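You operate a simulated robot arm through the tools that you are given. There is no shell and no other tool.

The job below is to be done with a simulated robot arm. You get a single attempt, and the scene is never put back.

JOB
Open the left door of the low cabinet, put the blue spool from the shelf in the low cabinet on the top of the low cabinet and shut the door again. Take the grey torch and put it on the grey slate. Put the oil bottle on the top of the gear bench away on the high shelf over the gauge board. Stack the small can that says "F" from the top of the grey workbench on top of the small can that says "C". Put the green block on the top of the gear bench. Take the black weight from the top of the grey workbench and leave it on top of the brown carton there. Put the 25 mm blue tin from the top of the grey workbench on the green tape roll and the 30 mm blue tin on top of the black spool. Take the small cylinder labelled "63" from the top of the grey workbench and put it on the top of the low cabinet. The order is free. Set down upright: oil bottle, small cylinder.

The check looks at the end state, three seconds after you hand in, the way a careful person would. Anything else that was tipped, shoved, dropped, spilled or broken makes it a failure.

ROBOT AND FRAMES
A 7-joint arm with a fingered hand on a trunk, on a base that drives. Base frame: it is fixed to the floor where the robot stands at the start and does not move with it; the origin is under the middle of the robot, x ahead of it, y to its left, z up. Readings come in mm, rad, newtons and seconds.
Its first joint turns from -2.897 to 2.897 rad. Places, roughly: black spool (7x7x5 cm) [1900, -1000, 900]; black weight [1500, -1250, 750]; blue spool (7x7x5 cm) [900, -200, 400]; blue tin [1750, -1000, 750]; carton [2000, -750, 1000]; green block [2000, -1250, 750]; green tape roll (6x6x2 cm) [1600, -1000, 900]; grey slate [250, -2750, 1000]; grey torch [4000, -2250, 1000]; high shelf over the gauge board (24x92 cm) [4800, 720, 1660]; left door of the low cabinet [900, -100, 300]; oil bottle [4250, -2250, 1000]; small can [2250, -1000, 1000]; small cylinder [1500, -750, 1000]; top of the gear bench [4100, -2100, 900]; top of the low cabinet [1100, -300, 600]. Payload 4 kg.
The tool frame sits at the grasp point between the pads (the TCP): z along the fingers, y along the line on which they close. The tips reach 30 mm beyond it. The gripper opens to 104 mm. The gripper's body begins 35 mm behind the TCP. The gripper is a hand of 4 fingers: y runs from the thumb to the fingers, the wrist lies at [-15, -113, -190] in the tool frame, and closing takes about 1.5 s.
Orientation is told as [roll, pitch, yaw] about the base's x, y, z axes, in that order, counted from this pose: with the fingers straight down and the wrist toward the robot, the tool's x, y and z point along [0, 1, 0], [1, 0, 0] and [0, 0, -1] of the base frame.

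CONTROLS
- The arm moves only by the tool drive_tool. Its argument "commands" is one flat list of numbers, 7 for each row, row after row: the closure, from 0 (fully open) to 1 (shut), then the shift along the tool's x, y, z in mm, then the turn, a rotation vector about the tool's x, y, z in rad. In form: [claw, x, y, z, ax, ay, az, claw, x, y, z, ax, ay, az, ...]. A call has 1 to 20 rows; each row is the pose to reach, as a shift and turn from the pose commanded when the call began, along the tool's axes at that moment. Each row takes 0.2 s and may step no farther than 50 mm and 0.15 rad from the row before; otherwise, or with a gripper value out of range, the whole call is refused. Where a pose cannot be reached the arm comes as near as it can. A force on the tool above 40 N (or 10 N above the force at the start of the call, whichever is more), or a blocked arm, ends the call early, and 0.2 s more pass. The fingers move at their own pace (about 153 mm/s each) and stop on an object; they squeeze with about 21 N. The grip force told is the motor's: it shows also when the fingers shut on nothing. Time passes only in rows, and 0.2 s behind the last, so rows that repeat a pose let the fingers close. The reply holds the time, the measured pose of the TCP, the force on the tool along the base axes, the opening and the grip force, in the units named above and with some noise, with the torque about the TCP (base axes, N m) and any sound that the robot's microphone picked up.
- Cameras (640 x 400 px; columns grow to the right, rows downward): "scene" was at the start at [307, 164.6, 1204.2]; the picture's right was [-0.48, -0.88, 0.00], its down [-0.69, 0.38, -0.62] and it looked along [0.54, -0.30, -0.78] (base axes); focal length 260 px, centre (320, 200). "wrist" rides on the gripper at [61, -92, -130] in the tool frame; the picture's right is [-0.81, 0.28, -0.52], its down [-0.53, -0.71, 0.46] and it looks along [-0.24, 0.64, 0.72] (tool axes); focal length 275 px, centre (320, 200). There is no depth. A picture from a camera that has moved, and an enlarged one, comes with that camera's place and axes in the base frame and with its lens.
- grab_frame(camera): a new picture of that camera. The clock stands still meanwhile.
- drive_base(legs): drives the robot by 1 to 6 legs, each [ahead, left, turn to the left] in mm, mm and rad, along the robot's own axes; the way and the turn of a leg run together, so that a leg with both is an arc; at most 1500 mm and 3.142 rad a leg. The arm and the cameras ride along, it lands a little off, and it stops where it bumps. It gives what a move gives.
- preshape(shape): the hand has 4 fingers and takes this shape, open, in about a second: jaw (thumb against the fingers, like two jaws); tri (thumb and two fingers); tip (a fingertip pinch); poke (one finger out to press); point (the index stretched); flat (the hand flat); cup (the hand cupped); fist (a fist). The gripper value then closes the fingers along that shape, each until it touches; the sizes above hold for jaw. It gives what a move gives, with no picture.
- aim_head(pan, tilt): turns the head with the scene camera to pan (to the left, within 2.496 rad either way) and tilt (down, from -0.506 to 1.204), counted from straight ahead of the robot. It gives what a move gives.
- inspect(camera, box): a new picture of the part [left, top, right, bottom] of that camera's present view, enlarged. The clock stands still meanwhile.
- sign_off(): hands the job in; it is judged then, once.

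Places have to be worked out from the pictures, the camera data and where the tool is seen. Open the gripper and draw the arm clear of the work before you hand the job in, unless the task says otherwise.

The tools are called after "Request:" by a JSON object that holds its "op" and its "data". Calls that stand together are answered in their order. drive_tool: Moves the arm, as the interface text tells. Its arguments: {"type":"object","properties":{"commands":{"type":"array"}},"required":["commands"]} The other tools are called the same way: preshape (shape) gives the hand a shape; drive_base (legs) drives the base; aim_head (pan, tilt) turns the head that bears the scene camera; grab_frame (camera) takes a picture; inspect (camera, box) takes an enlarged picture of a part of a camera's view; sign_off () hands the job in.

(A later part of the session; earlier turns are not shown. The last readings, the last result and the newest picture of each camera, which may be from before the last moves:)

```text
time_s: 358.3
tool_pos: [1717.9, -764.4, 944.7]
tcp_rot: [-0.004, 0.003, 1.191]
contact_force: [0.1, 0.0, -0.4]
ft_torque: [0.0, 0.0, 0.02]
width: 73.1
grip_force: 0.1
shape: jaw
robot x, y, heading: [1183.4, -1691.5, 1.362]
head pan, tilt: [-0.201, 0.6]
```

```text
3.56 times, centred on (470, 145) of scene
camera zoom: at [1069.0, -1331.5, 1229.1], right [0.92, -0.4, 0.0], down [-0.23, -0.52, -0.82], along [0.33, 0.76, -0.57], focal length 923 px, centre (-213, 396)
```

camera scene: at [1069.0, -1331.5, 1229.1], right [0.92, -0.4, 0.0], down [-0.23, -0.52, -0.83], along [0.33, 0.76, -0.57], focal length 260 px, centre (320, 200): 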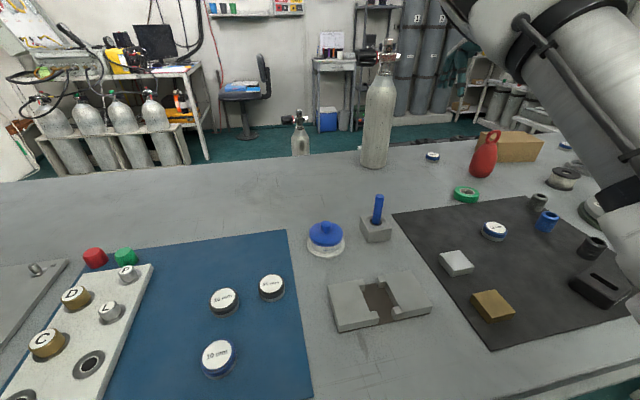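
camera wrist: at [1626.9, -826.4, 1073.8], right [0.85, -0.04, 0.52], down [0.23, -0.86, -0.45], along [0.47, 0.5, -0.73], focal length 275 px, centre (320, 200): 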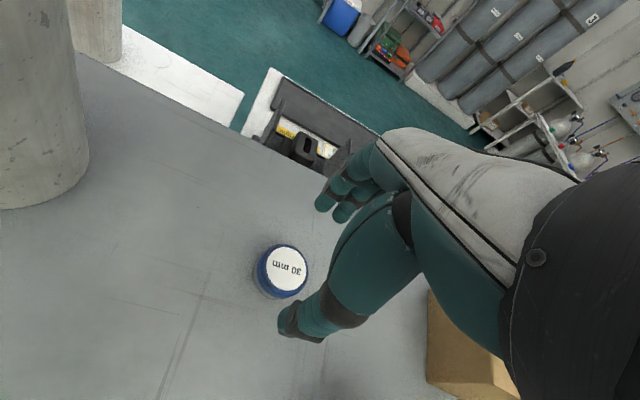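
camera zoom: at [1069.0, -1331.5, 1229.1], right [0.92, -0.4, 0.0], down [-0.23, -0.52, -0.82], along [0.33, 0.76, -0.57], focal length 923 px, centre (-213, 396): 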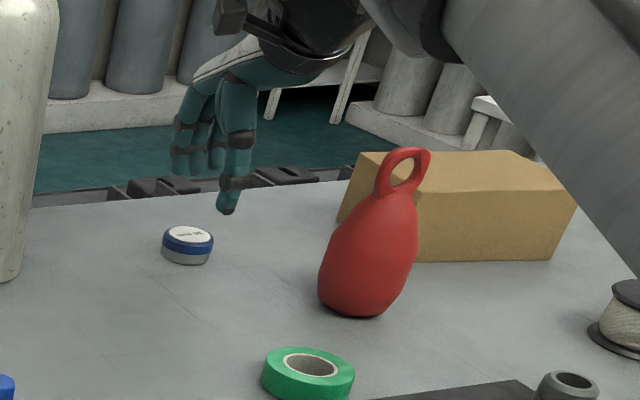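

Well centred. I lower so the fingertips just clear the bench, then close.

Request:
{"op": "drive_tool", "data": {"commands": [0.3, -2, -1, 20, 0, 0, 0, 0.3, -2, -1, 38, 0, 0, 0, 0.3, -2, -1, 47, 0, 0, 0, 0.3, -2, -1, 47, 0, 0, 0]}}

Request:
{"op": "inspect", "data": {"camera": "scene", "box": [380, 90, 560, 200]}}

```text
time_s: 359.3
tool_pos: [1719.8, -768.2, 898.4]
tcp_rot: [-0.007, 0.004, 1.191]
contact_force: [-0.7, -0.2, -0.6]
ft_torque: [-0.03, 0.01, 0.01]
width: 72.9
grip_force: 0.1
shape: jaw
robot x, y, heading: [1177.1, -1690.3, 1.365]
head pan, tilt: [-0.201, 0.6]
```

```text
3.56 times, centred on (470, 145) of scene
camera zoom: at [1069.0, -1331.5, 1229.1], right [0.92, -0.4, 0.0], down [-0.23, -0.52, -0.82], along [0.33, 0.76, -0.57], focal length 923 px, centre (-213, 396)
```

zoom: 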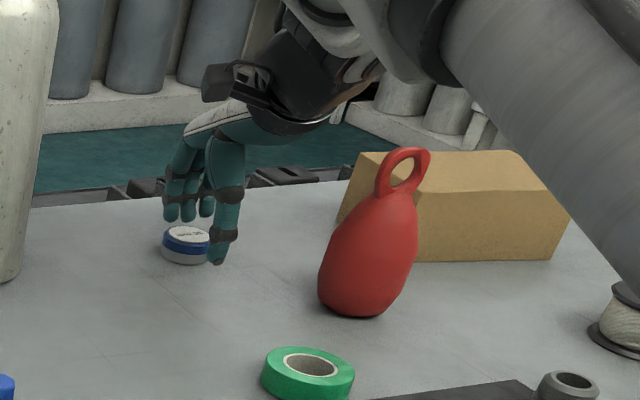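

The fingers straddle the tin at its height. I close.

Request:
{"op": "drive_tool", "data": {"commands": [0.5, 0, 0, 1, 0, 0, 0, 0.8, 0, 0, 2, 0, 0, 0, 1, 0, 0, 2, 0, 0, 0, 1, 0, 0, 2, 0, 0, 0, 1, 0, 0, 2, 0, 0, 0, 1, 0, 0, 2, 0, 0, 0]}}

Request:
{"op": "grab_frame", "data": {"camera": "wrist"}}

```text
time_s: 360.7
tool_pos: [1719.5, -768.4, 897.9]
tcp_rot: [-0.007, 0.0, 1.19]
contact_force: [1.8, 2.8, 30.3]
ft_torque: [0.21, -0.12, -0.05]
width: 29.5
grip_force: 21.4
shape: jaw
robot x, y, heading: [1174.6, -1690.6, 1.362]
head pan, tilt: [-0.201, 0.6]
```

```text
taken
camera wrist: at [1628.2, -829.8, 1027.4], right [0.85, -0.05, 0.52], down [0.23, -0.86, -0.45], along [0.47, 0.51, -0.72], focal length 275 px, centre (320, 200)
```

wrist: 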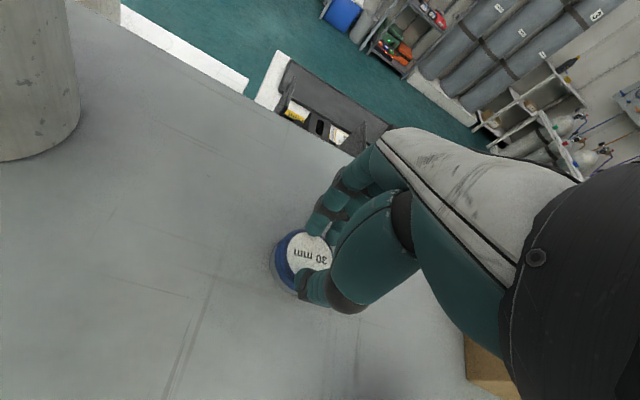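

The grip took an off-centre chord (29.5 mm) and presses on the bench. I open, lift slightly and look again.

Request:
{"op": "drive_tool", "data": {"commands": [0.6, 0, 0, -3, 0, 0, 0, 0.3, 0, 0, -5, 0, 0, 0, 0.3, 0, 0, -5, 0, 0, 0, 0.3, 0, 0, -5, 0, 0, 0]}}

Request:
{"op": "grab_frame", "data": {"camera": "wrist"}}

Request:
{"op": "inspect", "data": {"camera": "scene", "box": [380, 90, 560, 200]}}

```text
time_s: 361.7
tool_pos: [1720.1, -768.0, 899.2]
tcp_rot: [-0.004, 0.004, 1.191]
contact_force: [0.5, 0.7, -0.3]
ft_torque: [0.0, 0.0, 0.0]
width: 72.5
grip_force: 0.1
shape: jaw
robot x, y, heading: [1177.2, -1688.7, 1.366]
head pan, tilt: [-0.201, 0.6]
```

```text
taken
camera wrist: at [1627.8, -829.4, 1028.7], right [0.85, -0.04, 0.52], down [0.23, -0.86, -0.45], along [0.47, 0.5, -0.73], focal length 275 px, centre (320, 200)
```

wrist: 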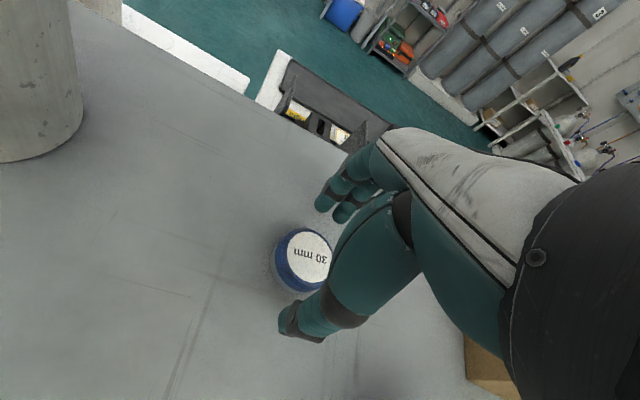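

```text
3.56 times, centred on (470, 145) of scene
camera zoom: at [1069.0, -1331.5, 1229.1], right [0.92, -0.4, 0.0], down [-0.23, -0.52, -0.82], along [0.33, 0.76, -0.57], focal length 923 px, centre (-213, 396)
```

zoom: 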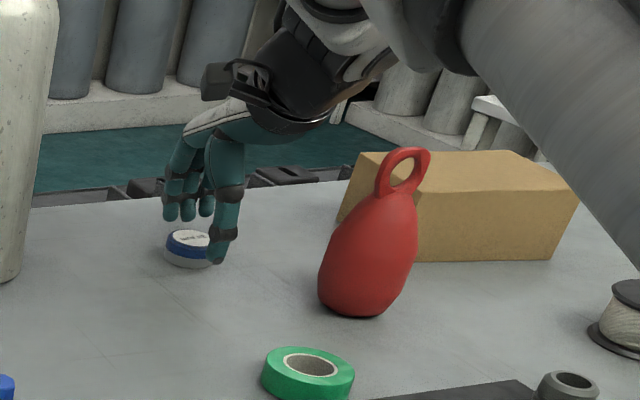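

The tin sits about 10 mm along +x and 13 mm toward the thumb. I shift accordingly and close a little higher.

Request:
{"op": "drive_tool", "data": {"commands": [0.1, 0, -6, 0, 0, 0, 0, 0.1, 6, -12, 0, 0, 0, 0, 0.1, 10, -12, 0, 0, 0, 0, 0.3, 10, -12, 0, 0, 0, 0, 0.3, 10, -12, 0, 0, 0, 0]}}

Request:
{"op": "grab_frame", "data": {"camera": "wrist"}}

```text
time_s: 362.9
tool_pos: [1706.0, -775.8, 898.6]
tcp_rot: [-0.004, 0.003, 1.192]
contact_force: [-0.3, -0.1, 0.0]
ft_torque: [-0.02, 0.01, 0.04]
width: 73.1
grip_force: 0.0
shape: jaw
robot x, y, heading: [1177.5, -1686.5, 1.365]
head pan, tilt: [-0.201, 0.6]
```

```text
taken
camera wrist: at [1614.4, -837.0, 1029.0], right [0.85, -0.04, 0.52], down [0.23, -0.86, -0.45], along [0.47, 0.5, -0.73], focal length 275 px, centre (320, 200)
```

wrist: 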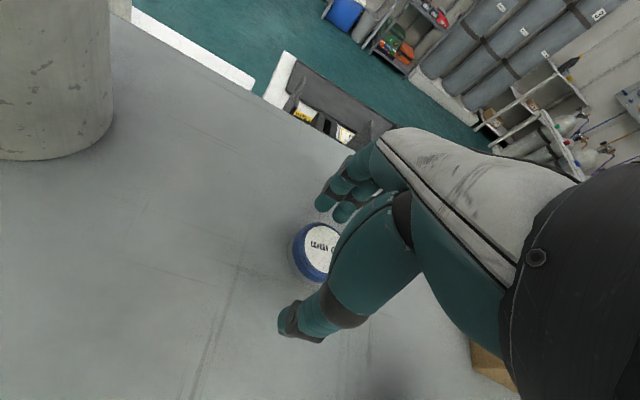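

Centred now. I close again, slightly higher.

Request:
{"op": "drive_tool", "data": {"commands": [0.5, -2, 0, -1, 0, 0, 0, 0.7, -2, 0, -2, 0, 0, 0, 1, -2, 0, -3, 0, 0, 0, 1, -2, 0, -3, 0, 0, 0, 1, -2, 0, -3, 0, 0, 0, 1, -2, 0, -3, 0, 0, 0]}}

Request:
{"op": "grab_frame", "data": {"camera": "wrist"}}

```text
time_s: 364.3
tool_pos: [1706.7, -775.0, 903.1]
tcp_rot: [-0.007, 0.004, 1.191]
contact_force: [-1.0, 0.3, 0.2]
ft_torque: [0.01, 0.01, -0.01]
width: 4.7
grip_force: 20.9
shape: jaw
robot x, y, heading: [1177.1, -1686.6, 1.359]
head pan, tilt: [-0.201, 0.6]
```

```text
taken
camera wrist: at [1615.9, -837.8, 1031.8], right [0.85, -0.04, 0.52], down [0.23, -0.86, -0.45], along [0.47, 0.5, -0.73], focal length 275 px, centre (320, 200)
```

wrist: 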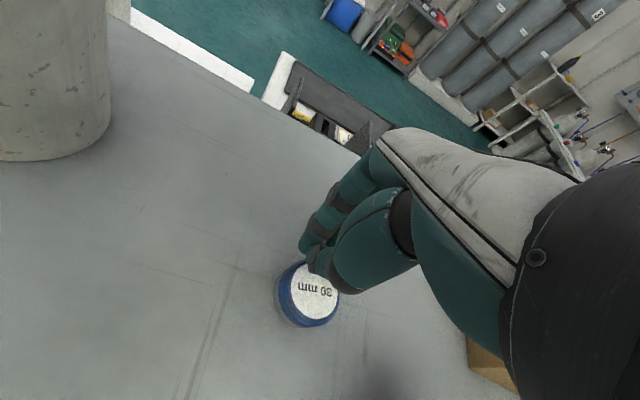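

The tin slipped out toward the thumb side; the grip was too high. I lift, open, re-centre over it (now about (1701, -804)).

Request:
{"op": "drive_tool", "data": {"commands": [1, 0, 0, -20, 0, 0, 0, 0.5, 0, 0, -45, 0, 0, 0, 0.2, -3, -15, -45, 0, 0, 0, 0.2, -5, -29, -45, 0, 0, 0, 0.2, -5, -29, -45, 0, 0, 0]}}

Request:
{"op": "grab_frame", "data": {"camera": "wrist"}}

Request:
{"op": "inspect", "data": {"camera": "scene", "box": [400, 100, 500, 180]}}

```text
time_s: 365.5
tool_pos: [1699.8, -804.8, 946.8]
tcp_rot: [-0.007, 0.004, 1.191]
contact_force: [-0.5, -0.4, 0.2]
ft_torque: [0.0, 0.0, 0.01]
width: 82.7
grip_force: 0.0
shape: jaw
robot x, y, heading: [1175.9, -1691.9, 1.358]
head pan, tilt: [-0.201, 0.6]
```

```text
taken
camera wrist: at [1608.4, -867.5, 1076.8], right [0.85, -0.04, 0.52], down [0.23, -0.86, -0.45], along [0.47, 0.5, -0.73], focal length 275 px, centre (320, 200)
```

wrist: 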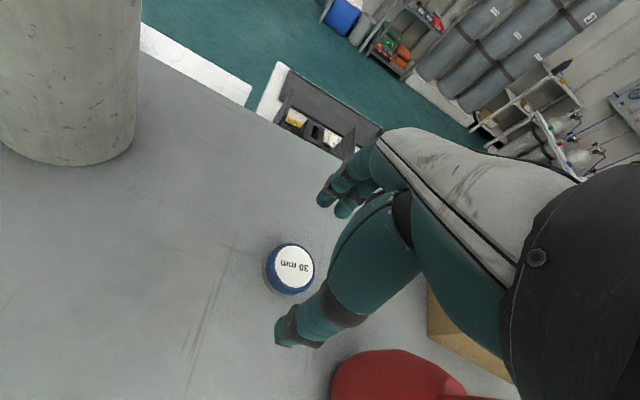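

```text
5.00 times, centred on (450, 140) of scene
camera zoom: at [1069.0, -1331.5, 1229.1], right [0.92, -0.4, 0.0], down [-0.23, -0.52, -0.82], along [0.33, 0.76, -0.57], focal length 1298 px, centre (-330, 500)
```

zoom: 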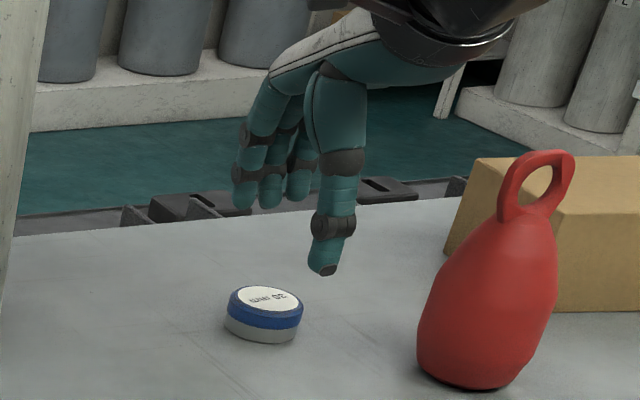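

Re-centred within 3 mm. I descend to the lower height and close slowly.

Request:
{"op": "drive_tool", "data": {"commands": [0.3, -2, 3, 25, 0, 0, 0, 0.35, -2, 3, 42, 0, 0, 0, 0.35, -2, 3, 49, 0, 0, 0, 0.35, -2, 3, 49, 0, 0, 0, 0.45, -2, 3, 49, 0, 0, 0, 0.55, -2, 3, 49, 0, 0, 0, 0.7, -2, 3, 48.5, 0, 0, 0, 1, -2, 3, 48, 0, 0, 0, 1, -2, 3, 48, 0, 0, 0, 1, -2, 3, 48, 0, 0, 0]}}

Request:
{"op": "grab_frame", "data": {"camera": "wrist"}}

```text
time_s: 367.7
tool_pos: [1703.1, -803.4, 900.2]
tcp_rot: [-0.005, 0.004, 1.191]
contact_force: [-0.8, 1.4, 3.7]
ft_torque: [0.17, -0.03, -0.01]
width: 26.3
grip_force: 20.9
shape: jaw
robot x, y, heading: [1178.2, -1687.4, 1.362]
head pan, tilt: [-0.201, 0.6]
```

```text
taken
camera wrist: at [1612.3, -865.2, 1029.9], right [0.85, -0.04, 0.52], down [0.23, -0.86, -0.45], along [0.47, 0.5, -0.73], focal length 275 px, centre (320, 200)
```

wrist: 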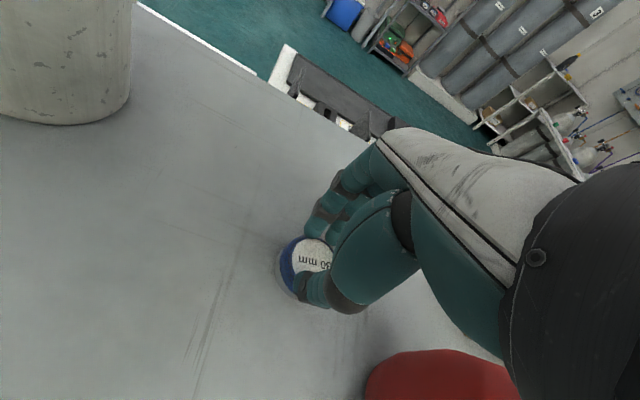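

It holds at 26 mm. I lift 30 mm and check whether the tin comes along.

Request:
{"op": "drive_tool", "data": {"commands": [1, 0, 0, -8, 0, 0, 0, 1, 0, 0, -18, 0, 0, 0, 1, 0, 0, -30, 0, 0, 0, 1, 0, 0, -30, 0, 0, 0]}}

Request:
{"op": "grab_frame", "data": {"camera": "wrist"}}

Request:
{"op": "inspect", "data": {"camera": "scene", "box": [400, 100, 500, 180]}}

```text
time_s: 368.7
tool_pos: [1705.0, -802.3, 929.3]
tcp_rot: [-0.005, 0.003, 1.19]
contact_force: [-0.5, -0.1, 0.1]
ft_torque: [-0.01, -0.03, 0.01]
width: 25.8
grip_force: 21.2
shape: jaw
robot x, y, heading: [1177.0, -1691.0, 1.36]
head pan, tilt: [-0.201, 0.6]
```

```text
taken
camera wrist: at [1613.1, -864.6, 1059.7], right [0.85, -0.04, 0.52], down [0.23, -0.86, -0.45], along [0.47, 0.5, -0.73], focal length 275 px, centre (320, 200)
```

wrist: 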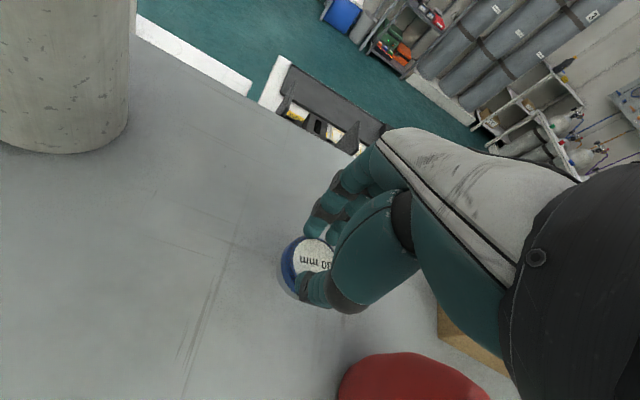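

```text
5.00 times, centred on (450, 140) of scene
camera zoom: at [1069.0, -1331.5, 1229.1], right [0.92, -0.4, 0.0], down [-0.23, -0.52, -0.82], along [0.33, 0.76, -0.57], focal length 1298 px, centre (-330, 500)
```

zoom: 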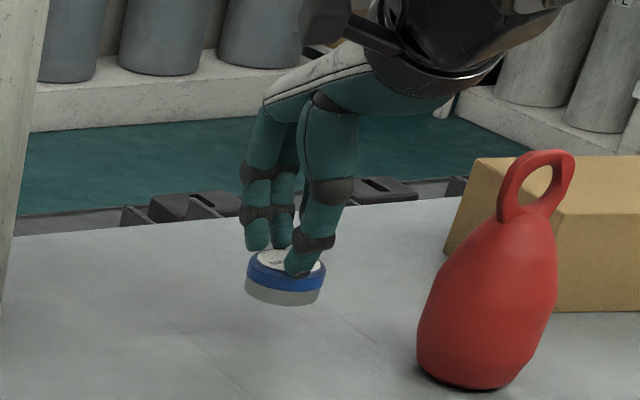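

The tin hangs from the fingertips. I lift it to a safe height and carry it toward the black spool.

Request:
{"op": "drive_tool", "data": {"commands": [1, 0, 0, -40, 0, 0, 0, 1, 0, 0, -85, 0, 0, 0, 1, 0, 0, -130, 0, 0, 0, 1, 0, 0, -175, 0, 0, 0, 1, 0, 0, -205, 0, 0, 0, 1, -35, -20, -205, 0, 0, 0.05, 1, -71, -40, -205, 0, 0, 0.1, 1, -106, -60, -205, 0, 0, 0.16, 1, -142, -80, -205, 0, 0, 0.22, 1, -177, -101, -205, 0, 0, 0.28, 1, -212, -121, -205, 0, 0, 0.34, 1, -248, -141, -205, 0, 0, 0.39, 1, -283, -161, -205, 0, 0, 0.44, 1, -283, -161, -205, 0, 0, 0.44]}}

Request:
{"op": "grab_frame", "data": {"camera": "wrist"}}

Request:
{"op": "grab_frame", "data": {"camera": "scene"}}

```text
time_s: 371.7
tool_pos: [1906.7, -1057.3, 1135.8]
tcp_rot: [-0.007, -0.001, 0.748]
contact_force: [0.9, -0.1, -0.5]
ft_torque: [0.01, 0.04, 0.02]
width: 26.0
grip_force: 20.8
shape: jaw
robot x, y, heading: [1176.4, -1689.0, 1.358]
head pan, tilt: [-0.201, 0.6]
```

```text
taken
camera wrist: at [1798.1, -1075.6, 1265.3], right [0.75, -0.4, 0.52], down [-0.16, -0.88, -0.45], along [0.64, 0.26, -0.72], focal length 275 px, centre (320, 200)
```

wrist: 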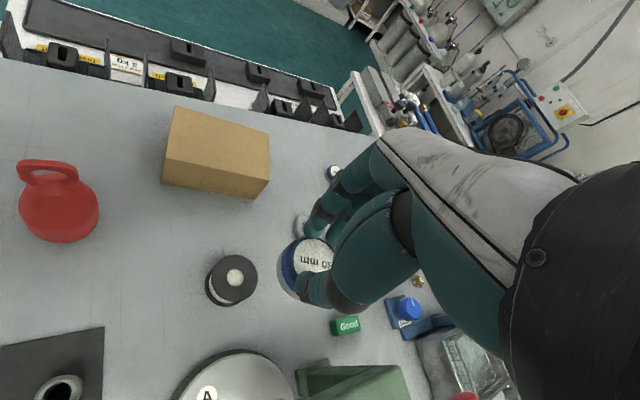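

```text
taken
camera scene: at [1069.1, -1331.5, 1229.1], right [0.92, -0.4, 0.0], down [-0.23, -0.52, -0.82], along [0.33, 0.76, -0.57], focal length 260 px, centre (320, 200)
```

scene: 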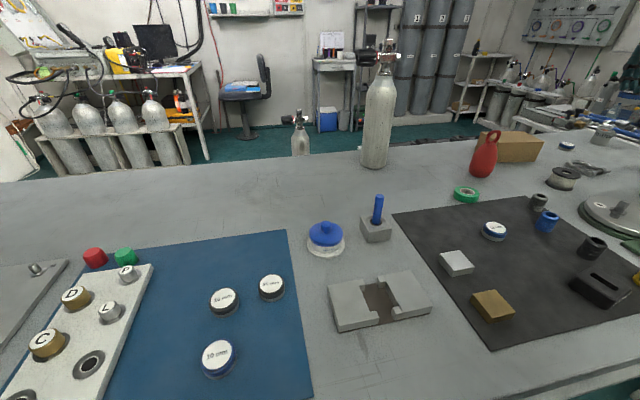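

I see the spool's top at about (1925, -1027), and the green block ("Good") near (2076, -1156). I centre the tin over the spool and lower partway.

Request:
{"op": "drive_tool", "data": {"commands": [1, 4, 20, 0, 0, 0, 0, 1, 8, 40, 0, 0, 0, 0, 1, 8, 40, 35, 0, 0, 0, 1, 8, 40, 70, 0, 0, 0, 1, 8, 40, 100, 0, 0, 0, 1, 8, 40, 100, 0, 0, 0]}}

Request:
{"op": "grab_frame", "data": {"camera": "wrist"}}

Request:
{"op": "inspect", "data": {"camera": "scene", "box": [460, 100, 640, 240]}}

```text
time_s: 373.1
tool_pos: [1930.9, -1024.8, 1035.9]
tcp_rot: [-0.007, 0.001, 0.749]
contact_force: [-0.5, 1.1, -0.1]
ft_torque: [-0.04, 0.0, 0.01]
width: 25.9
grip_force: 21.0
shape: jaw
robot x, y, heading: [1179.5, -1691.6, 1.362]
head pan, tilt: [-0.201, 0.6]
```

```text
taken
camera wrist: at [1821.5, -1042.2, 1165.7], right [0.75, -0.4, 0.52], down [-0.16, -0.88, -0.45], along [0.64, 0.26, -0.72], focal length 275 px, centre (320, 200)
```

wrist: 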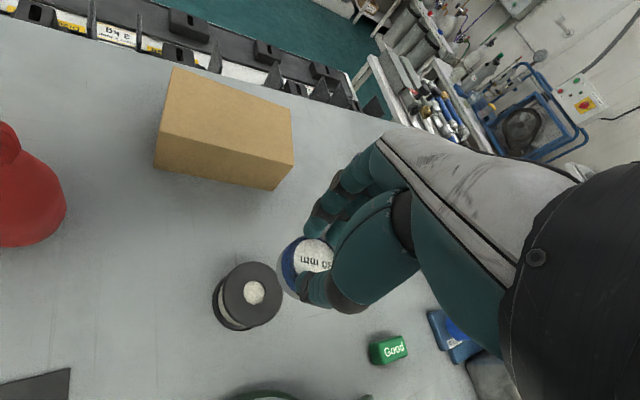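

```text
2.86 times, centred on (550, 170) of scene
camera zoom: at [1069.0, -1331.5, 1229.1], right [0.92, -0.4, 0.0], down [-0.23, -0.52, -0.82], along [0.33, 0.76, -0.57], focal length 742 px, centre (-337, 286)
```

zoom: 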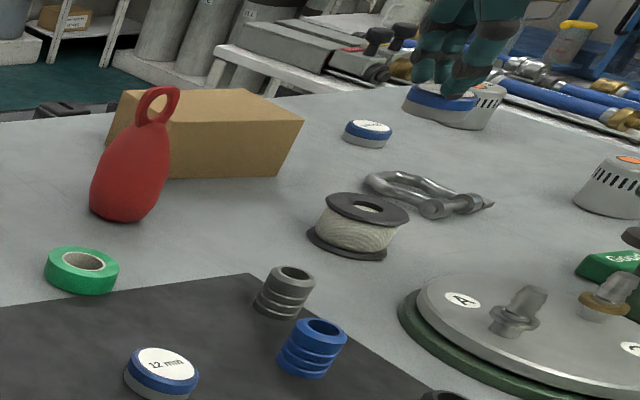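

Tin and spool line up within a few mm. I lower close, then in small steps.

Request:
{"op": "drive_tool", "data": {"commands": [1, 0, 1, 30, 0, 0, 0, 1, 0, 1, 55, 0, 0, 0, 1, 0, 1, 70, 0, 0, 0, 1, 0, 1, 70, 0, 0, 0]}}

Request:
{"op": "inspect", "data": {"camera": "scene", "box": [520, 120, 640, 220]}}

Request:
{"op": "grab_frame", "data": {"camera": "wrist"}}

```text
time_s: 374.1
tool_pos: [1930.4, -1024.8, 966.9]
tcp_rot: [-0.006, 0.002, 0.753]
contact_force: [-1.2, -0.5, -0.3]
ft_torque: [0.0, -0.01, 0.04]
width: 25.8
grip_force: 20.9
shape: jaw
robot x, y, heading: [1180.8, -1690.3, 1.359]
head pan, tilt: [-0.201, 0.6]
```

```text
4.00 times, centred on (580, 170) of scene
camera zoom: at [1069.0, -1331.5, 1229.1], right [0.92, -0.4, 0.0], down [-0.23, -0.52, -0.82], along [0.33, 0.76, -0.57], focal length 1039 px, centre (-720, 320)
```

zoom: 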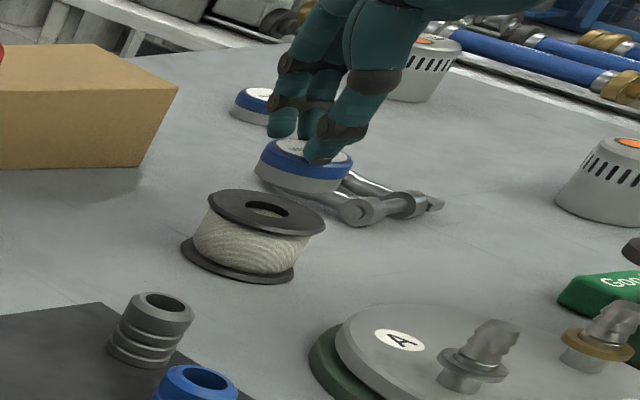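

```text
taken
camera wrist: at [1821.1, -1041.6, 1095.7], right [0.75, -0.4, 0.52], down [-0.16, -0.88, -0.45], along [0.64, 0.26, -0.72], focal length 275 px, centre (320, 200)
```

wrist: 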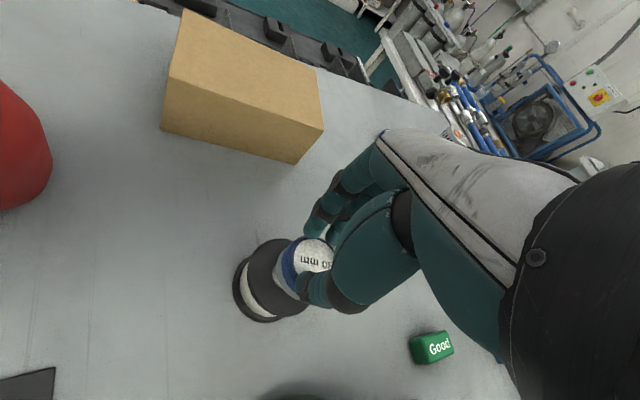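

Comparing tin and spool in the same pictures, the tin stands about 13 mm too far in x. I correct by (-13, +5) and lower stepwise.

Request:
{"op": "drive_tool", "data": {"commands": [1, 6, -3, 0, 0, 0, 0, 1, 12.5, -6, 0, 0, 0, 0, 1, 12.5, -6, 4, 0, 0, 0, 1, 12.5, -6, 8, 0, 0, 0, 1, 12.5, -6, 8, 0, 0, 0]}}

Request:
{"op": "inspect", "data": {"camera": "scene", "box": [520, 120, 640, 220]}}

Request:
{"op": "inspect", "data": {"camera": "wrist", "box": [200, 190, 380, 340]}}

```text
time_s: 375.3
tool_pos: [1918.3, -1017.7, 957.4]
tcp_rot: [-0.006, 0.002, 0.75]
contact_force: [-0.1, 0.7, -0.6]
ft_torque: [0.0, -0.01, 0.01]
width: 25.5
grip_force: 21.5
shape: jaw
robot x, y, heading: [1175.7, -1694.4, 1.362]
head pan, tilt: [-0.201, 0.6]
```

```text
4.00 times, centred on (580, 170) of scene
camera zoom: at [1069.0, -1331.5, 1229.1], right [0.92, -0.4, 0.0], down [-0.23, -0.52, -0.82], along [0.33, 0.76, -0.57], focal length 1039 px, centre (-720, 320)
```

zoom: 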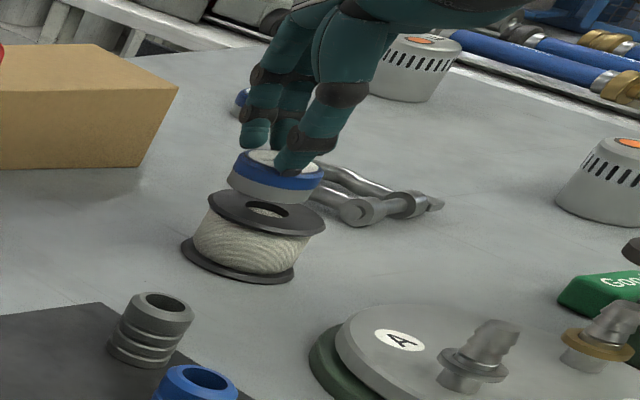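

```text
2.67 times, centred on (290, 265) of wrist
camera zoom: at [1809.2, -1035.3, 1087.6], right [0.75, -0.4, 0.52], down [-0.16, -0.88, -0.45], along [0.64, 0.26, -0.72], focal length 734 px, centre (400, 27)
```

zoom: 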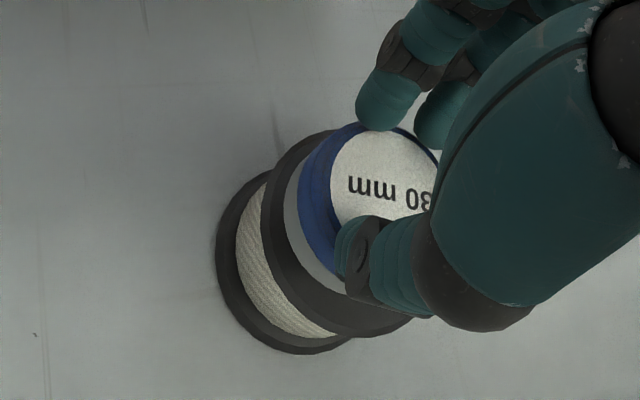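

Nearly concentric; the tin is a few mm too far in +y. I nudge by -5 mm in y and lower to touch.

Request:
{"op": "drive_tool", "data": {"commands": [1, -3, -3.5, 0, 0, 0, 0, 1, -3, -3.5, 3, 0, 0, 0, 1, -3, -3.5, 6, 0, 0, 0, 1, -3, -3.5, 6, 0, 0, 0]}}

Request:
{"op": "inspect", "data": {"camera": "scene", "box": [520, 120, 640, 220]}}

Request:
{"op": "inspect", "data": {"camera": "wrist", "box": [200, 190, 380, 340]}}

```text
time_s: 376.3
tool_pos: [1918.3, -1023.7, 952.6]
tcp_rot: [-0.007, 0.001, 0.75]
contact_force: [-0.4, -0.4, -0.5]
ft_torque: [-0.03, 0.0, 0.0]
width: 25.7
grip_force: 21.3
shape: jaw
robot x, y, heading: [1181.6, -1689.3, 1.36]
head pan, tilt: [-0.201, 0.6]
```

```text
4.00 times, centred on (580, 170) of scene
camera zoom: at [1069.0, -1331.5, 1229.1], right [0.92, -0.4, 0.0], down [-0.23, -0.52, -0.82], along [0.33, 0.76, -0.57], focal length 1039 px, centre (-720, 320)
```

zoom: 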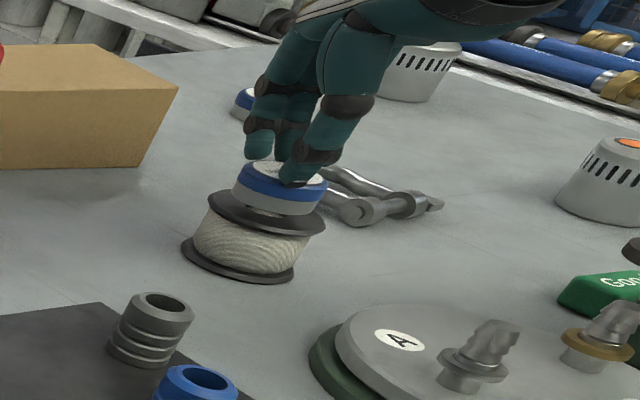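

```text
2.67 times, centred on (290, 265) of wrist
camera zoom: at [1809.1, -1040.8, 1081.9], right [0.75, -0.4, 0.52], down [-0.16, -0.88, -0.45], along [0.64, 0.26, -0.72], focal length 734 px, centre (400, 27)
```

zoom: 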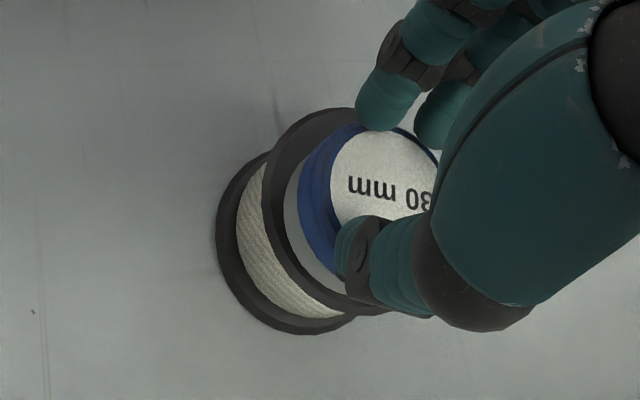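

Fairly centred; a final nudge of 6 mm left, then I lower until contact.

Request:
{"op": "drive_tool", "data": {"commands": [1, 5, -3, 0, 0, 0, 0, 1, 5, -3, 2, 0, 0, 0, 1, 5, -3, 4, 0, 0, 0, 1, 5, -3, 6, 0, 0, 0, 1, 5, -3, 6, 0, 0, 0]}}

Request:
{"op": "inspect", "data": {"camera": "scene", "box": [520, 120, 640, 220]}}

```text
time_s: 377.5
tool_pos: [1912.0, -1021.2, 948.1]
tcp_rot: [-0.008, 0.001, 0.751]
contact_force: [-0.1, -0.7, 0.3]
ft_torque: [0.01, 0.0, -0.02]
width: 25.8
grip_force: 20.7
shape: jaw
robot x, y, heading: [1177.7, -1689.9, 1.358]
head pan, tilt: [-0.201, 0.6]
```

```text
4.00 times, centred on (580, 170) of scene
camera zoom: at [1069.0, -1331.5, 1229.1], right [0.92, -0.4, 0.0], down [-0.23, -0.52, -0.82], along [0.33, 0.76, -0.57], focal length 1039 px, centre (-720, 320)
```

zoom: 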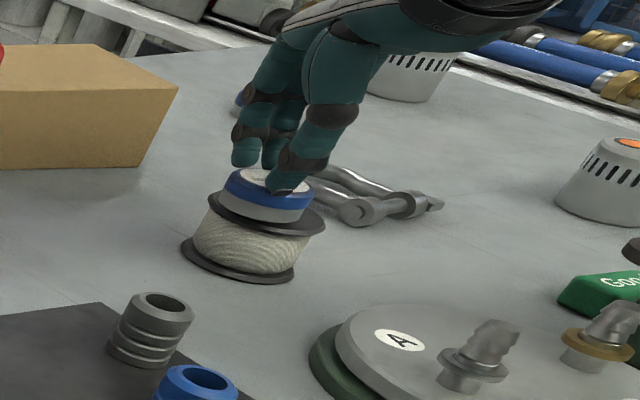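

Centred. I continue down 2 mm at a time to contact.

Request:
{"op": "drive_tool", "data": {"commands": [1, 0, 0, 2, 0, 0, 0, 1, 0, 0, 4, 0, 0, 0, 1, 0, 0, 4, 0, 0, 0]}}

Request:
{"op": "inspect", "data": {"camera": "wrist", "box": [200, 190, 380, 340]}}

```text
time_s: 378.3
tool_pos: [1912.4, -1021.6, 942.5]
tcp_rot: [-0.006, 0.001, 0.751]
contact_force: [0.5, -0.1, -1.0]
ft_torque: [-0.01, -0.01, -0.02]
width: 25.6
grip_force: 20.9
shape: jaw
robot x, y, heading: [1176.5, -1691.1, 1.357]
head pan, tilt: [-0.201, 0.6]
```

```text
2.67 times, centred on (290, 265) of wrist
camera zoom: at [1803.4, -1038.7, 1072.4], right [0.75, -0.4, 0.52], down [-0.16, -0.88, -0.45], along [0.64, 0.26, -0.72], focal length 734 px, centre (400, 27)
```

zoom: 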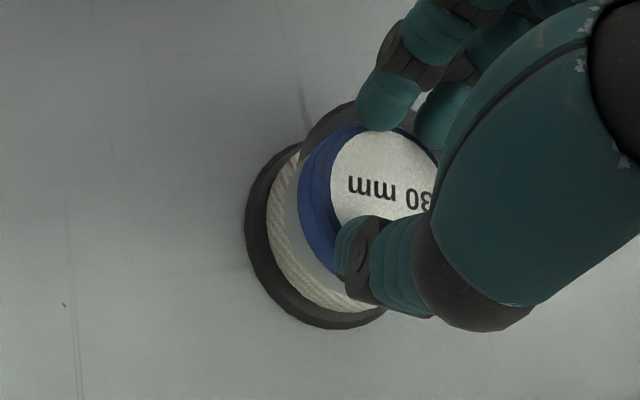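

The wrist view shows the tin now overhanging to the left of the flange; weighing both views I move it +9 mm in x and look once more.

Request:
{"op": "drive_tool", "data": {"commands": [1, -4, 3, -2, 0, 0, 0, 1, -7.6, 5.2, -2, 0, 0, 0, 1, -7.6, 5.2, -2, 0, 0, 0]}}

Request:
{"op": "inspect", "data": {"camera": "wrist", "box": [200, 190, 380, 340]}}

Request:
{"op": "inspect", "data": {"camera": "scene", "box": [540, 140, 610, 200]}}

```text
time_s: 379.1
tool_pos: [1920.1, -1024.1, 944.6]
tcp_rot: [-0.008, 0.002, 0.75]
contact_force: [0.6, 0.5, -0.4]
ft_torque: [-0.01, 0.04, 0.05]
width: 25.8
grip_force: 21.0
shape: jaw
robot x, y, heading: [1179.8, -1688.2, 1.358]
head pan, tilt: [-0.201, 0.6]
```

```text
2.67 times, centred on (290, 265) of wrist
camera zoom: at [1811.7, -1040.7, 1074.5], right [0.75, -0.4, 0.52], down [-0.16, -0.88, -0.45], along [0.64, 0.26, -0.72], focal length 734 px, centre (400, 27)
```

zoom: 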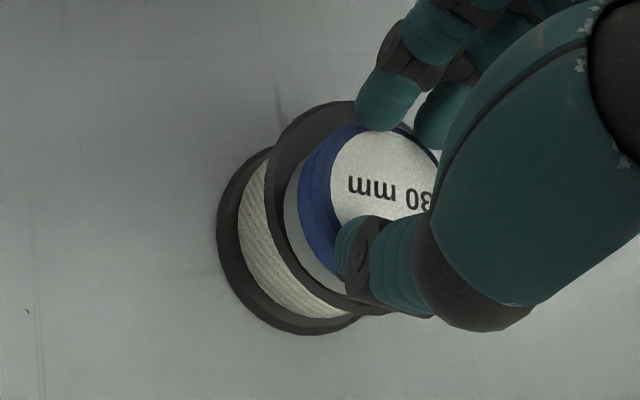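

```text
6.67 times, centred on (575, 170) of scene
camera zoom: at [1069.0, -1331.5, 1229.1], right [0.92, -0.4, 0.0], down [-0.23, -0.52, -0.82], along [0.33, 0.76, -0.57], focal length 1731 px, centre (-1380, 400)
```

zoom: 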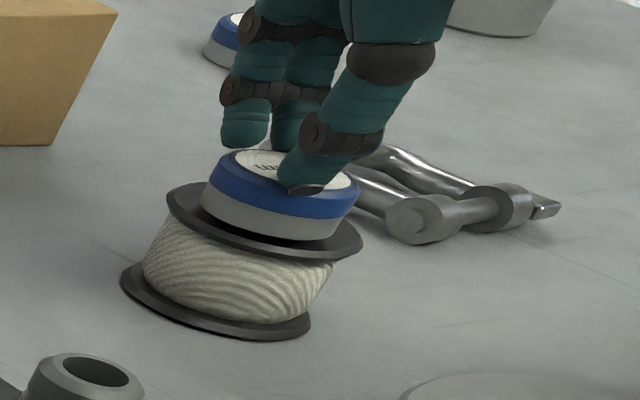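

Now the tin is centred on the flange within about 3 mm. I lower to contact and release.

Request:
{"op": "drive_tool", "data": {"commands": [1, 1, -1, 2, 0, 0, 0, 1, 1, -1, 4, 0, 0, 0, 1, 1, -1, 6, 0, 0, 0, 1, 1, -1, 8, 0, 0, 0, 1, 1, -1, 8, 0, 0, 0]}}

Request:
{"op": "inspect", "data": {"camera": "scene", "box": [540, 140, 610, 200]}}

```text
time_s: 380.4
tool_pos: [1920.4, -1022.2, 941.6]
tcp_rot: [-0.008, -0.008, 0.751]
contact_force: [-0.7, 0.2, 9.7]
ft_torque: [0.02, -0.01, 0.0]
width: 25.6
grip_force: 21.1
shape: jaw
robot x, y, heading: [1176.8, -1689.1, 1.359]
head pan, tilt: [-0.201, 0.6]
stopped in row 5: the force on the tool passed its limit at 41 N (the readings are from after the stop); the commanded pose is now the measured one
```

```text
6.67 times, centred on (575, 170) of scene
camera zoom: at [1068.7, -1331.8, 1229.1], right [0.92, -0.4, 0.0], down [-0.23, -0.52, -0.83], along [0.33, 0.76, -0.56], focal length 1731 px, centre (-1380, 400)
```

zoom: 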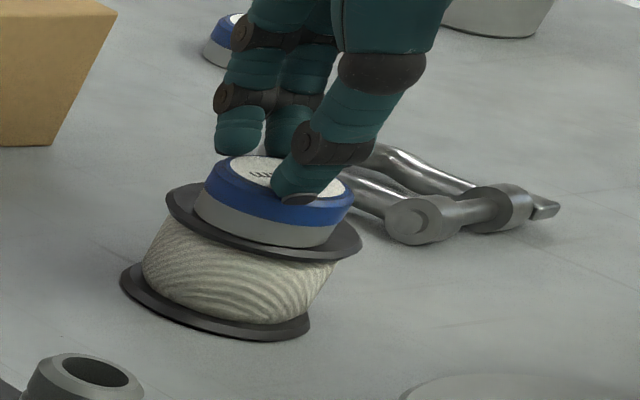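

Firm contact. I open the fingers and rise.

Request:
{"op": "drive_tool", "data": {"commands": [1, 0, 0, -1, 0, 0, 0, 0.8, 0, 0, -1, 0, 0, 0, 0.5, 0, 0, -1, 0, 0, 0, 0.2, 0, 0, -1, 0, 0, 0, 0.2, 0, 0, -1, 0, 0, 0, 0.2, 0, 0, -15, 0, 0, 0, 0.2, 0, 0, -45, 0, 0, 0, 0.2, 0, 0, -90, 0, 0, 0, 0.2, 0, 0, -90, 0, 0, 0]}}

Request:
{"op": "inspect", "data": {"camera": "scene", "box": [500, 110, 640, 210]}}

Request:
{"op": "grab_frame", "data": {"camera": "wrist"}}

```text
time_s: 382.4
tool_pos: [1918.9, -1025.1, 1029.8]
tcp_rot: [-0.007, -0.004, 0.749]
contact_force: [-0.3, 0.2, -0.3]
ft_torque: [0.01, 0.0, -0.01]
width: 82.9
grip_force: 0.0
shape: jaw
robot x, y, heading: [1179.4, -1687.5, 1.361]
head pan, tilt: [-0.201, 0.6]
```

```text
4.00 times, centred on (570, 160) of scene
camera zoom: at [1069.0, -1331.5, 1229.1], right [0.92, -0.4, 0.0], down [-0.23, -0.52, -0.82], along [0.33, 0.76, -0.57], focal length 1039 px, centre (-680, 360)
```

zoom: 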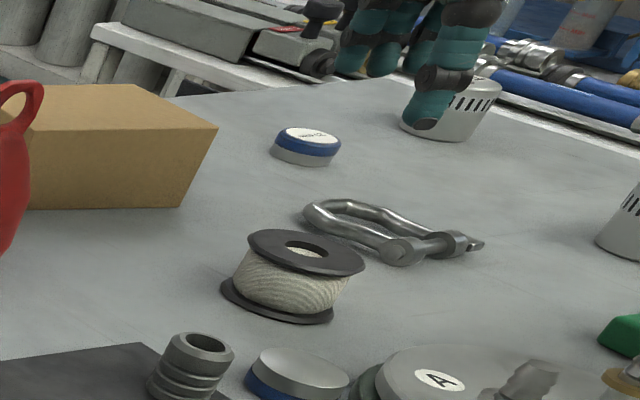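

```text
taken
camera wrist: at [1809.2, -1041.8, 1158.1], right [0.75, -0.4, 0.52], down [-0.15, -0.88, -0.46], along [0.64, 0.26, -0.72], focal length 275 px, centre (320, 200)
```

wrist: 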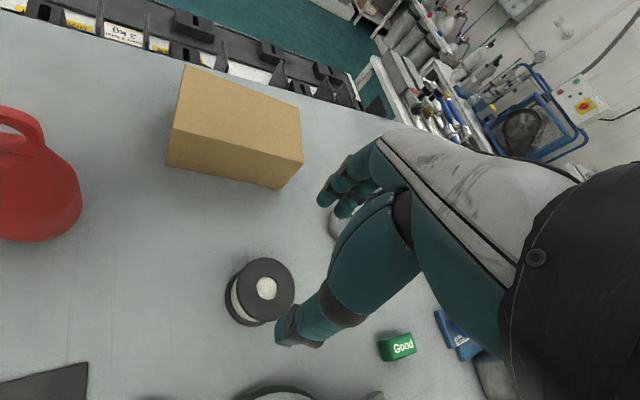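

The tin was dragged off when the fingers opened and lies near the press plate. I look closely at where it is.

Request:
{"op": "inspect", "data": {"camera": "scene", "box": [540, 170, 640, 250]}}

Request:
{"op": "aim_head", "data": {"pan": -0.6, "tilt": 0.6}}

Request:
{"op": "inspect", "data": {"camera": "scene", "box": [300, 130, 460, 240]}}

Request:
{"op": "grab_frame", "data": {"camera": "scene"}}

```text
5.00 times, centred on (590, 210) of scene
camera zoom: at [1069.0, -1331.5, 1229.1], right [0.92, -0.4, 0.0], down [-0.23, -0.52, -0.82], along [0.33, 0.76, -0.57], focal length 1298 px, centre (-1030, 150)
```

zoom: 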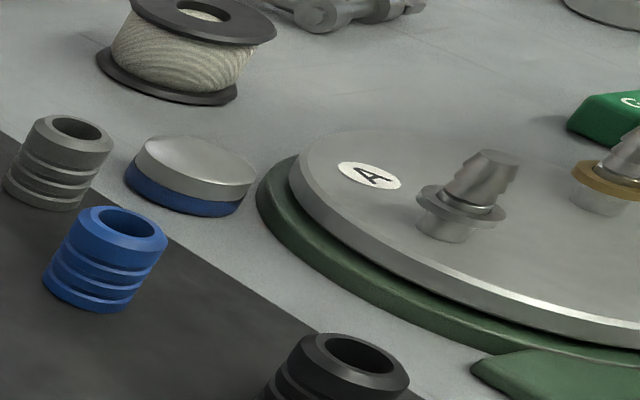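

```text
time_s: 383.2
tool_pos: [1920.0, -1025.8, 1029.0]
tcp_rot: [-0.005, -0.005, 0.75]
contact_force: [-0.4, 0.2, 0.6]
ft_torque: [0.01, 0.0, 0.02]
width: 82.8
grip_force: 0.1
shape: jaw
robot x, y, heading: [1179.3, -1689.8, 1.363]
head pan, tilt: [-0.6, 0.6]
```

```text
3.64 times, centred on (380, 185) of scene
camera zoom: at [1097.7, -1351.6, 1229.1], right [0.69, -0.72, 0.0], down [-0.41, -0.39, -0.82], along [0.6, 0.57, -0.57], focal length 944 px, centre (102, 254)
```

zoom: 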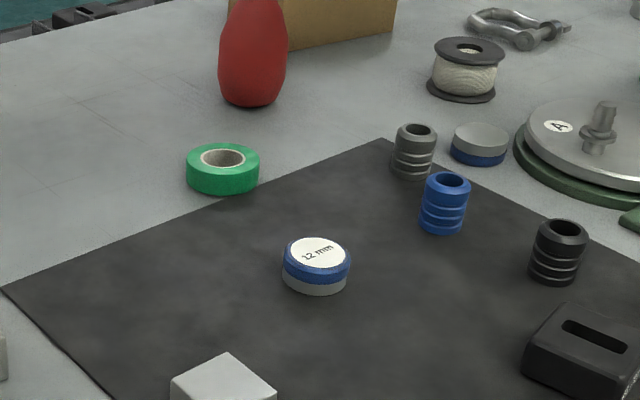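

```text
taken
camera scene: at [1097.7, -1351.6, 1229.1], right [0.69, -0.72, 0.0], down [-0.41, -0.39, -0.82], along [0.6, 0.57, -0.57], focal length 260 px, centre (320, 200)
```

scene: 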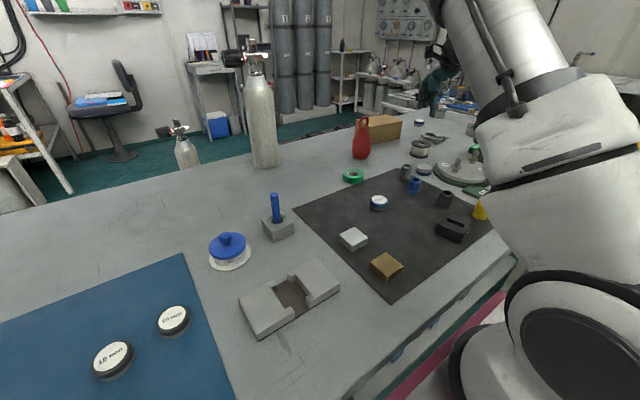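

The tin lies upside down by the press plate at about (1796, -1103), flat and free. I'll take it again with the same hand direction (clear of the plate and the ribbed pieces), and this time release slowly. I move above it.

Request:
{"op": "drive_tool", "data": {"commands": [0.2, 0, -20, -20, 0, 0, 0, 0.2, 6, -55, -20, 0, 0, 0, 0.2, 12, -90, -20, 0, 0, 0, 0.2, 20, -115, -10, 0, 0, 0, 0.2, 28, -143, 20, 0, 0, 0, 0.2, 28, -143, 50, 0, 0, 0, 0.2, 28, -143, 50, 0, 0, 0]}}

Request:
{"op": "grab_frame", "data": {"camera": "wrist"}}

Request:
{"op": "inspect", "data": {"camera": "scene", "box": [340, 100, 500, 210]}}

```text
time_s: 384.9
tool_pos: [1797.8, -1100.7, 980.6]
tcp_rot: [-0.006, -0.005, 0.75]
contact_force: [0.0, 0.1, 0.4]
ft_torque: [0.02, 0.01, 0.0]
width: 83.0
grip_force: 0.0
shape: jaw
robot x, y, heading: [1180.5, -1690.9, 1.362]
head pan, tilt: [-0.6, 0.6]
```

```text
taken
camera wrist: at [1687.0, -1118.0, 1108.3], right [0.75, -0.4, 0.52], down [-0.15, -0.88, -0.46], along [0.64, 0.26, -0.72], focal length 275 px, centre (320, 200)
```

wrist: 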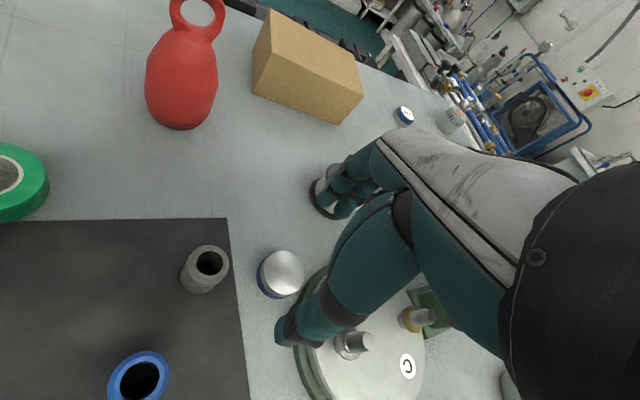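

```text
3.64 times, centred on (420, 155) of scene
camera zoom: at [1097.7, -1351.6, 1229.1], right [0.69, -0.72, 0.0], down [-0.41, -0.39, -0.82], along [0.6, 0.57, -0.57], focal length 944 px, centre (-44, 364)
```

zoom: 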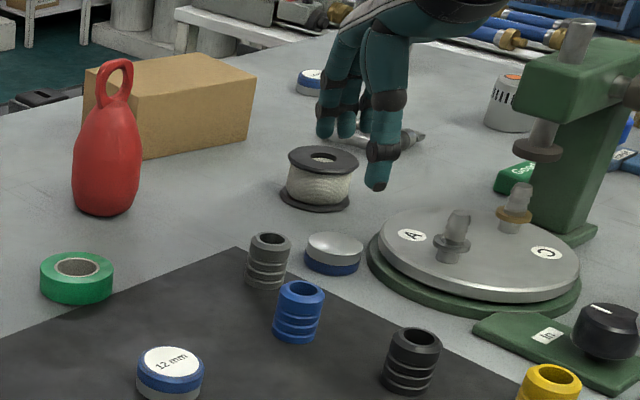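

The tin is at about (1814, -1097). I correct the position, lower to z≈930 and check once more.

Request:
{"op": "drive_tool", "data": {"commands": [0.2, -8, 14, 0, 0, 0, 0, 0.2, -8, 14, 25, 0, 0, 0, 0.2, -8, 14, 45, 0, 0, 0, 0.2, -8, 14, 45, 0, 0, 0]}}

Request:
{"op": "grab_frame", "data": {"camera": "wrist"}}

Request:
{"op": "inspect", "data": {"camera": "scene", "box": [340, 100, 500, 210]}}

```text
time_s: 385.9
tool_pos: [1813.9, -1096.5, 935.0]
tcp_rot: [-0.006, -0.005, 0.75]
contact_force: [0.0, -0.5, 0.6]
ft_torque: [-0.03, 0.0, -0.03]
width: 83.2
grip_force: 0.0
shape: jaw
robot x, y, heading: [1179.3, -1687.4, 1.363]
head pan, tilt: [-0.6, 0.6]
```

```text
taken
camera wrist: at [1703.0, -1113.3, 1063.1], right [0.75, -0.4, 0.52], down [-0.15, -0.88, -0.46], along [0.64, 0.26, -0.72], focal length 275 px, centre (320, 200)
```

wrist: 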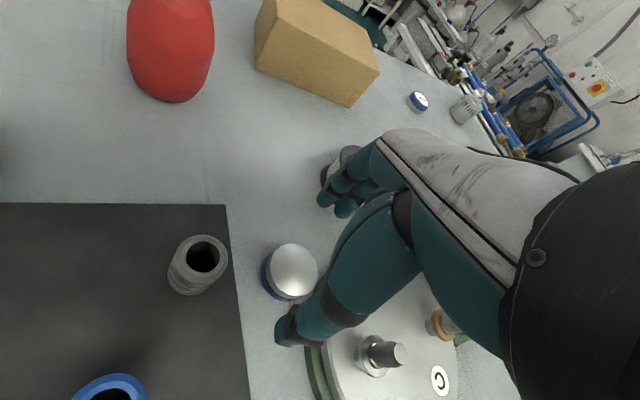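

```text
3.64 times, centred on (420, 155) of scene
camera zoom: at [1097.7, -1351.6, 1229.1], right [0.69, -0.72, 0.0], down [-0.41, -0.39, -0.82], along [0.6, 0.57, -0.57], focal length 944 px, centre (-44, 364)
```

zoom: 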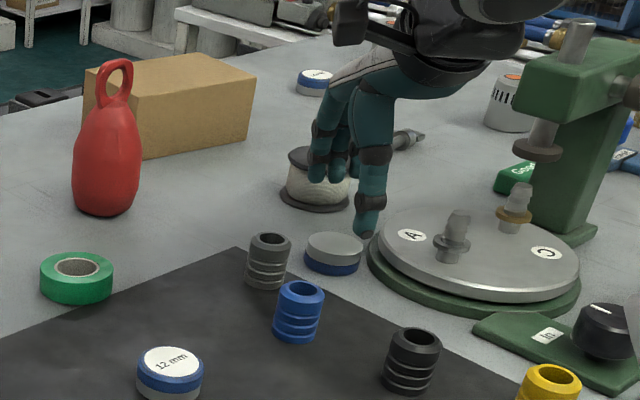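

The wrist camera shows the tin centred. I descend and close gently.

Request:
{"op": "drive_tool", "data": {"commands": [0.3, 0, 0, 20, 0, 0, 0, 0.35, 0, 0, 36, 0, 0, 0, 0.35, 0, 0, 37, 0, 0, 0, 0.45, 0, 0, 37, 0, 0, 0, 0.55, 0, 0, 37, 0, 0, 0, 0.65, 0, 0, 36.5, 0, 0, 0, 0.8, 0, 0, 36, 0, 0, 0, 1, 0, 0, 35.5, 0, 0, 0, 1, 0, 0, 35.5, 0, 0, 0, 1, 0, 0, 35.5, 0, 0, 0]}}

Request:
{"op": "grab_frame", "data": {"camera": "wrist"}}

```text
time_s: 388.1
tool_pos: [1812.1, -1095.3, 899.3]
tcp_rot: [-0.007, -0.007, 0.749]
contact_force: [3.8, -0.1, 11.0]
ft_torque: [0.08, -0.11, -0.04]
width: 28.9
grip_force: 21.0
shape: jaw
robot x, y, heading: [1179.8, -1692.7, 1.36]
head pan, tilt: [-0.6, 0.6]
```

```text
taken
camera wrist: at [1703.7, -1113.9, 1027.8], right [0.75, -0.41, 0.52], down [-0.15, -0.88, -0.46], along [0.64, 0.26, -0.72], focal length 275 px, centre (320, 200)
```

wrist: 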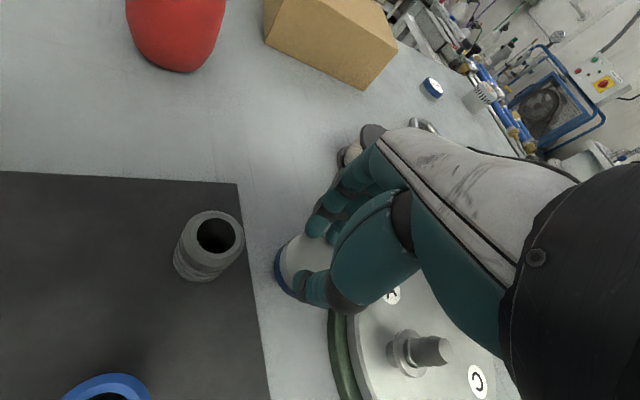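

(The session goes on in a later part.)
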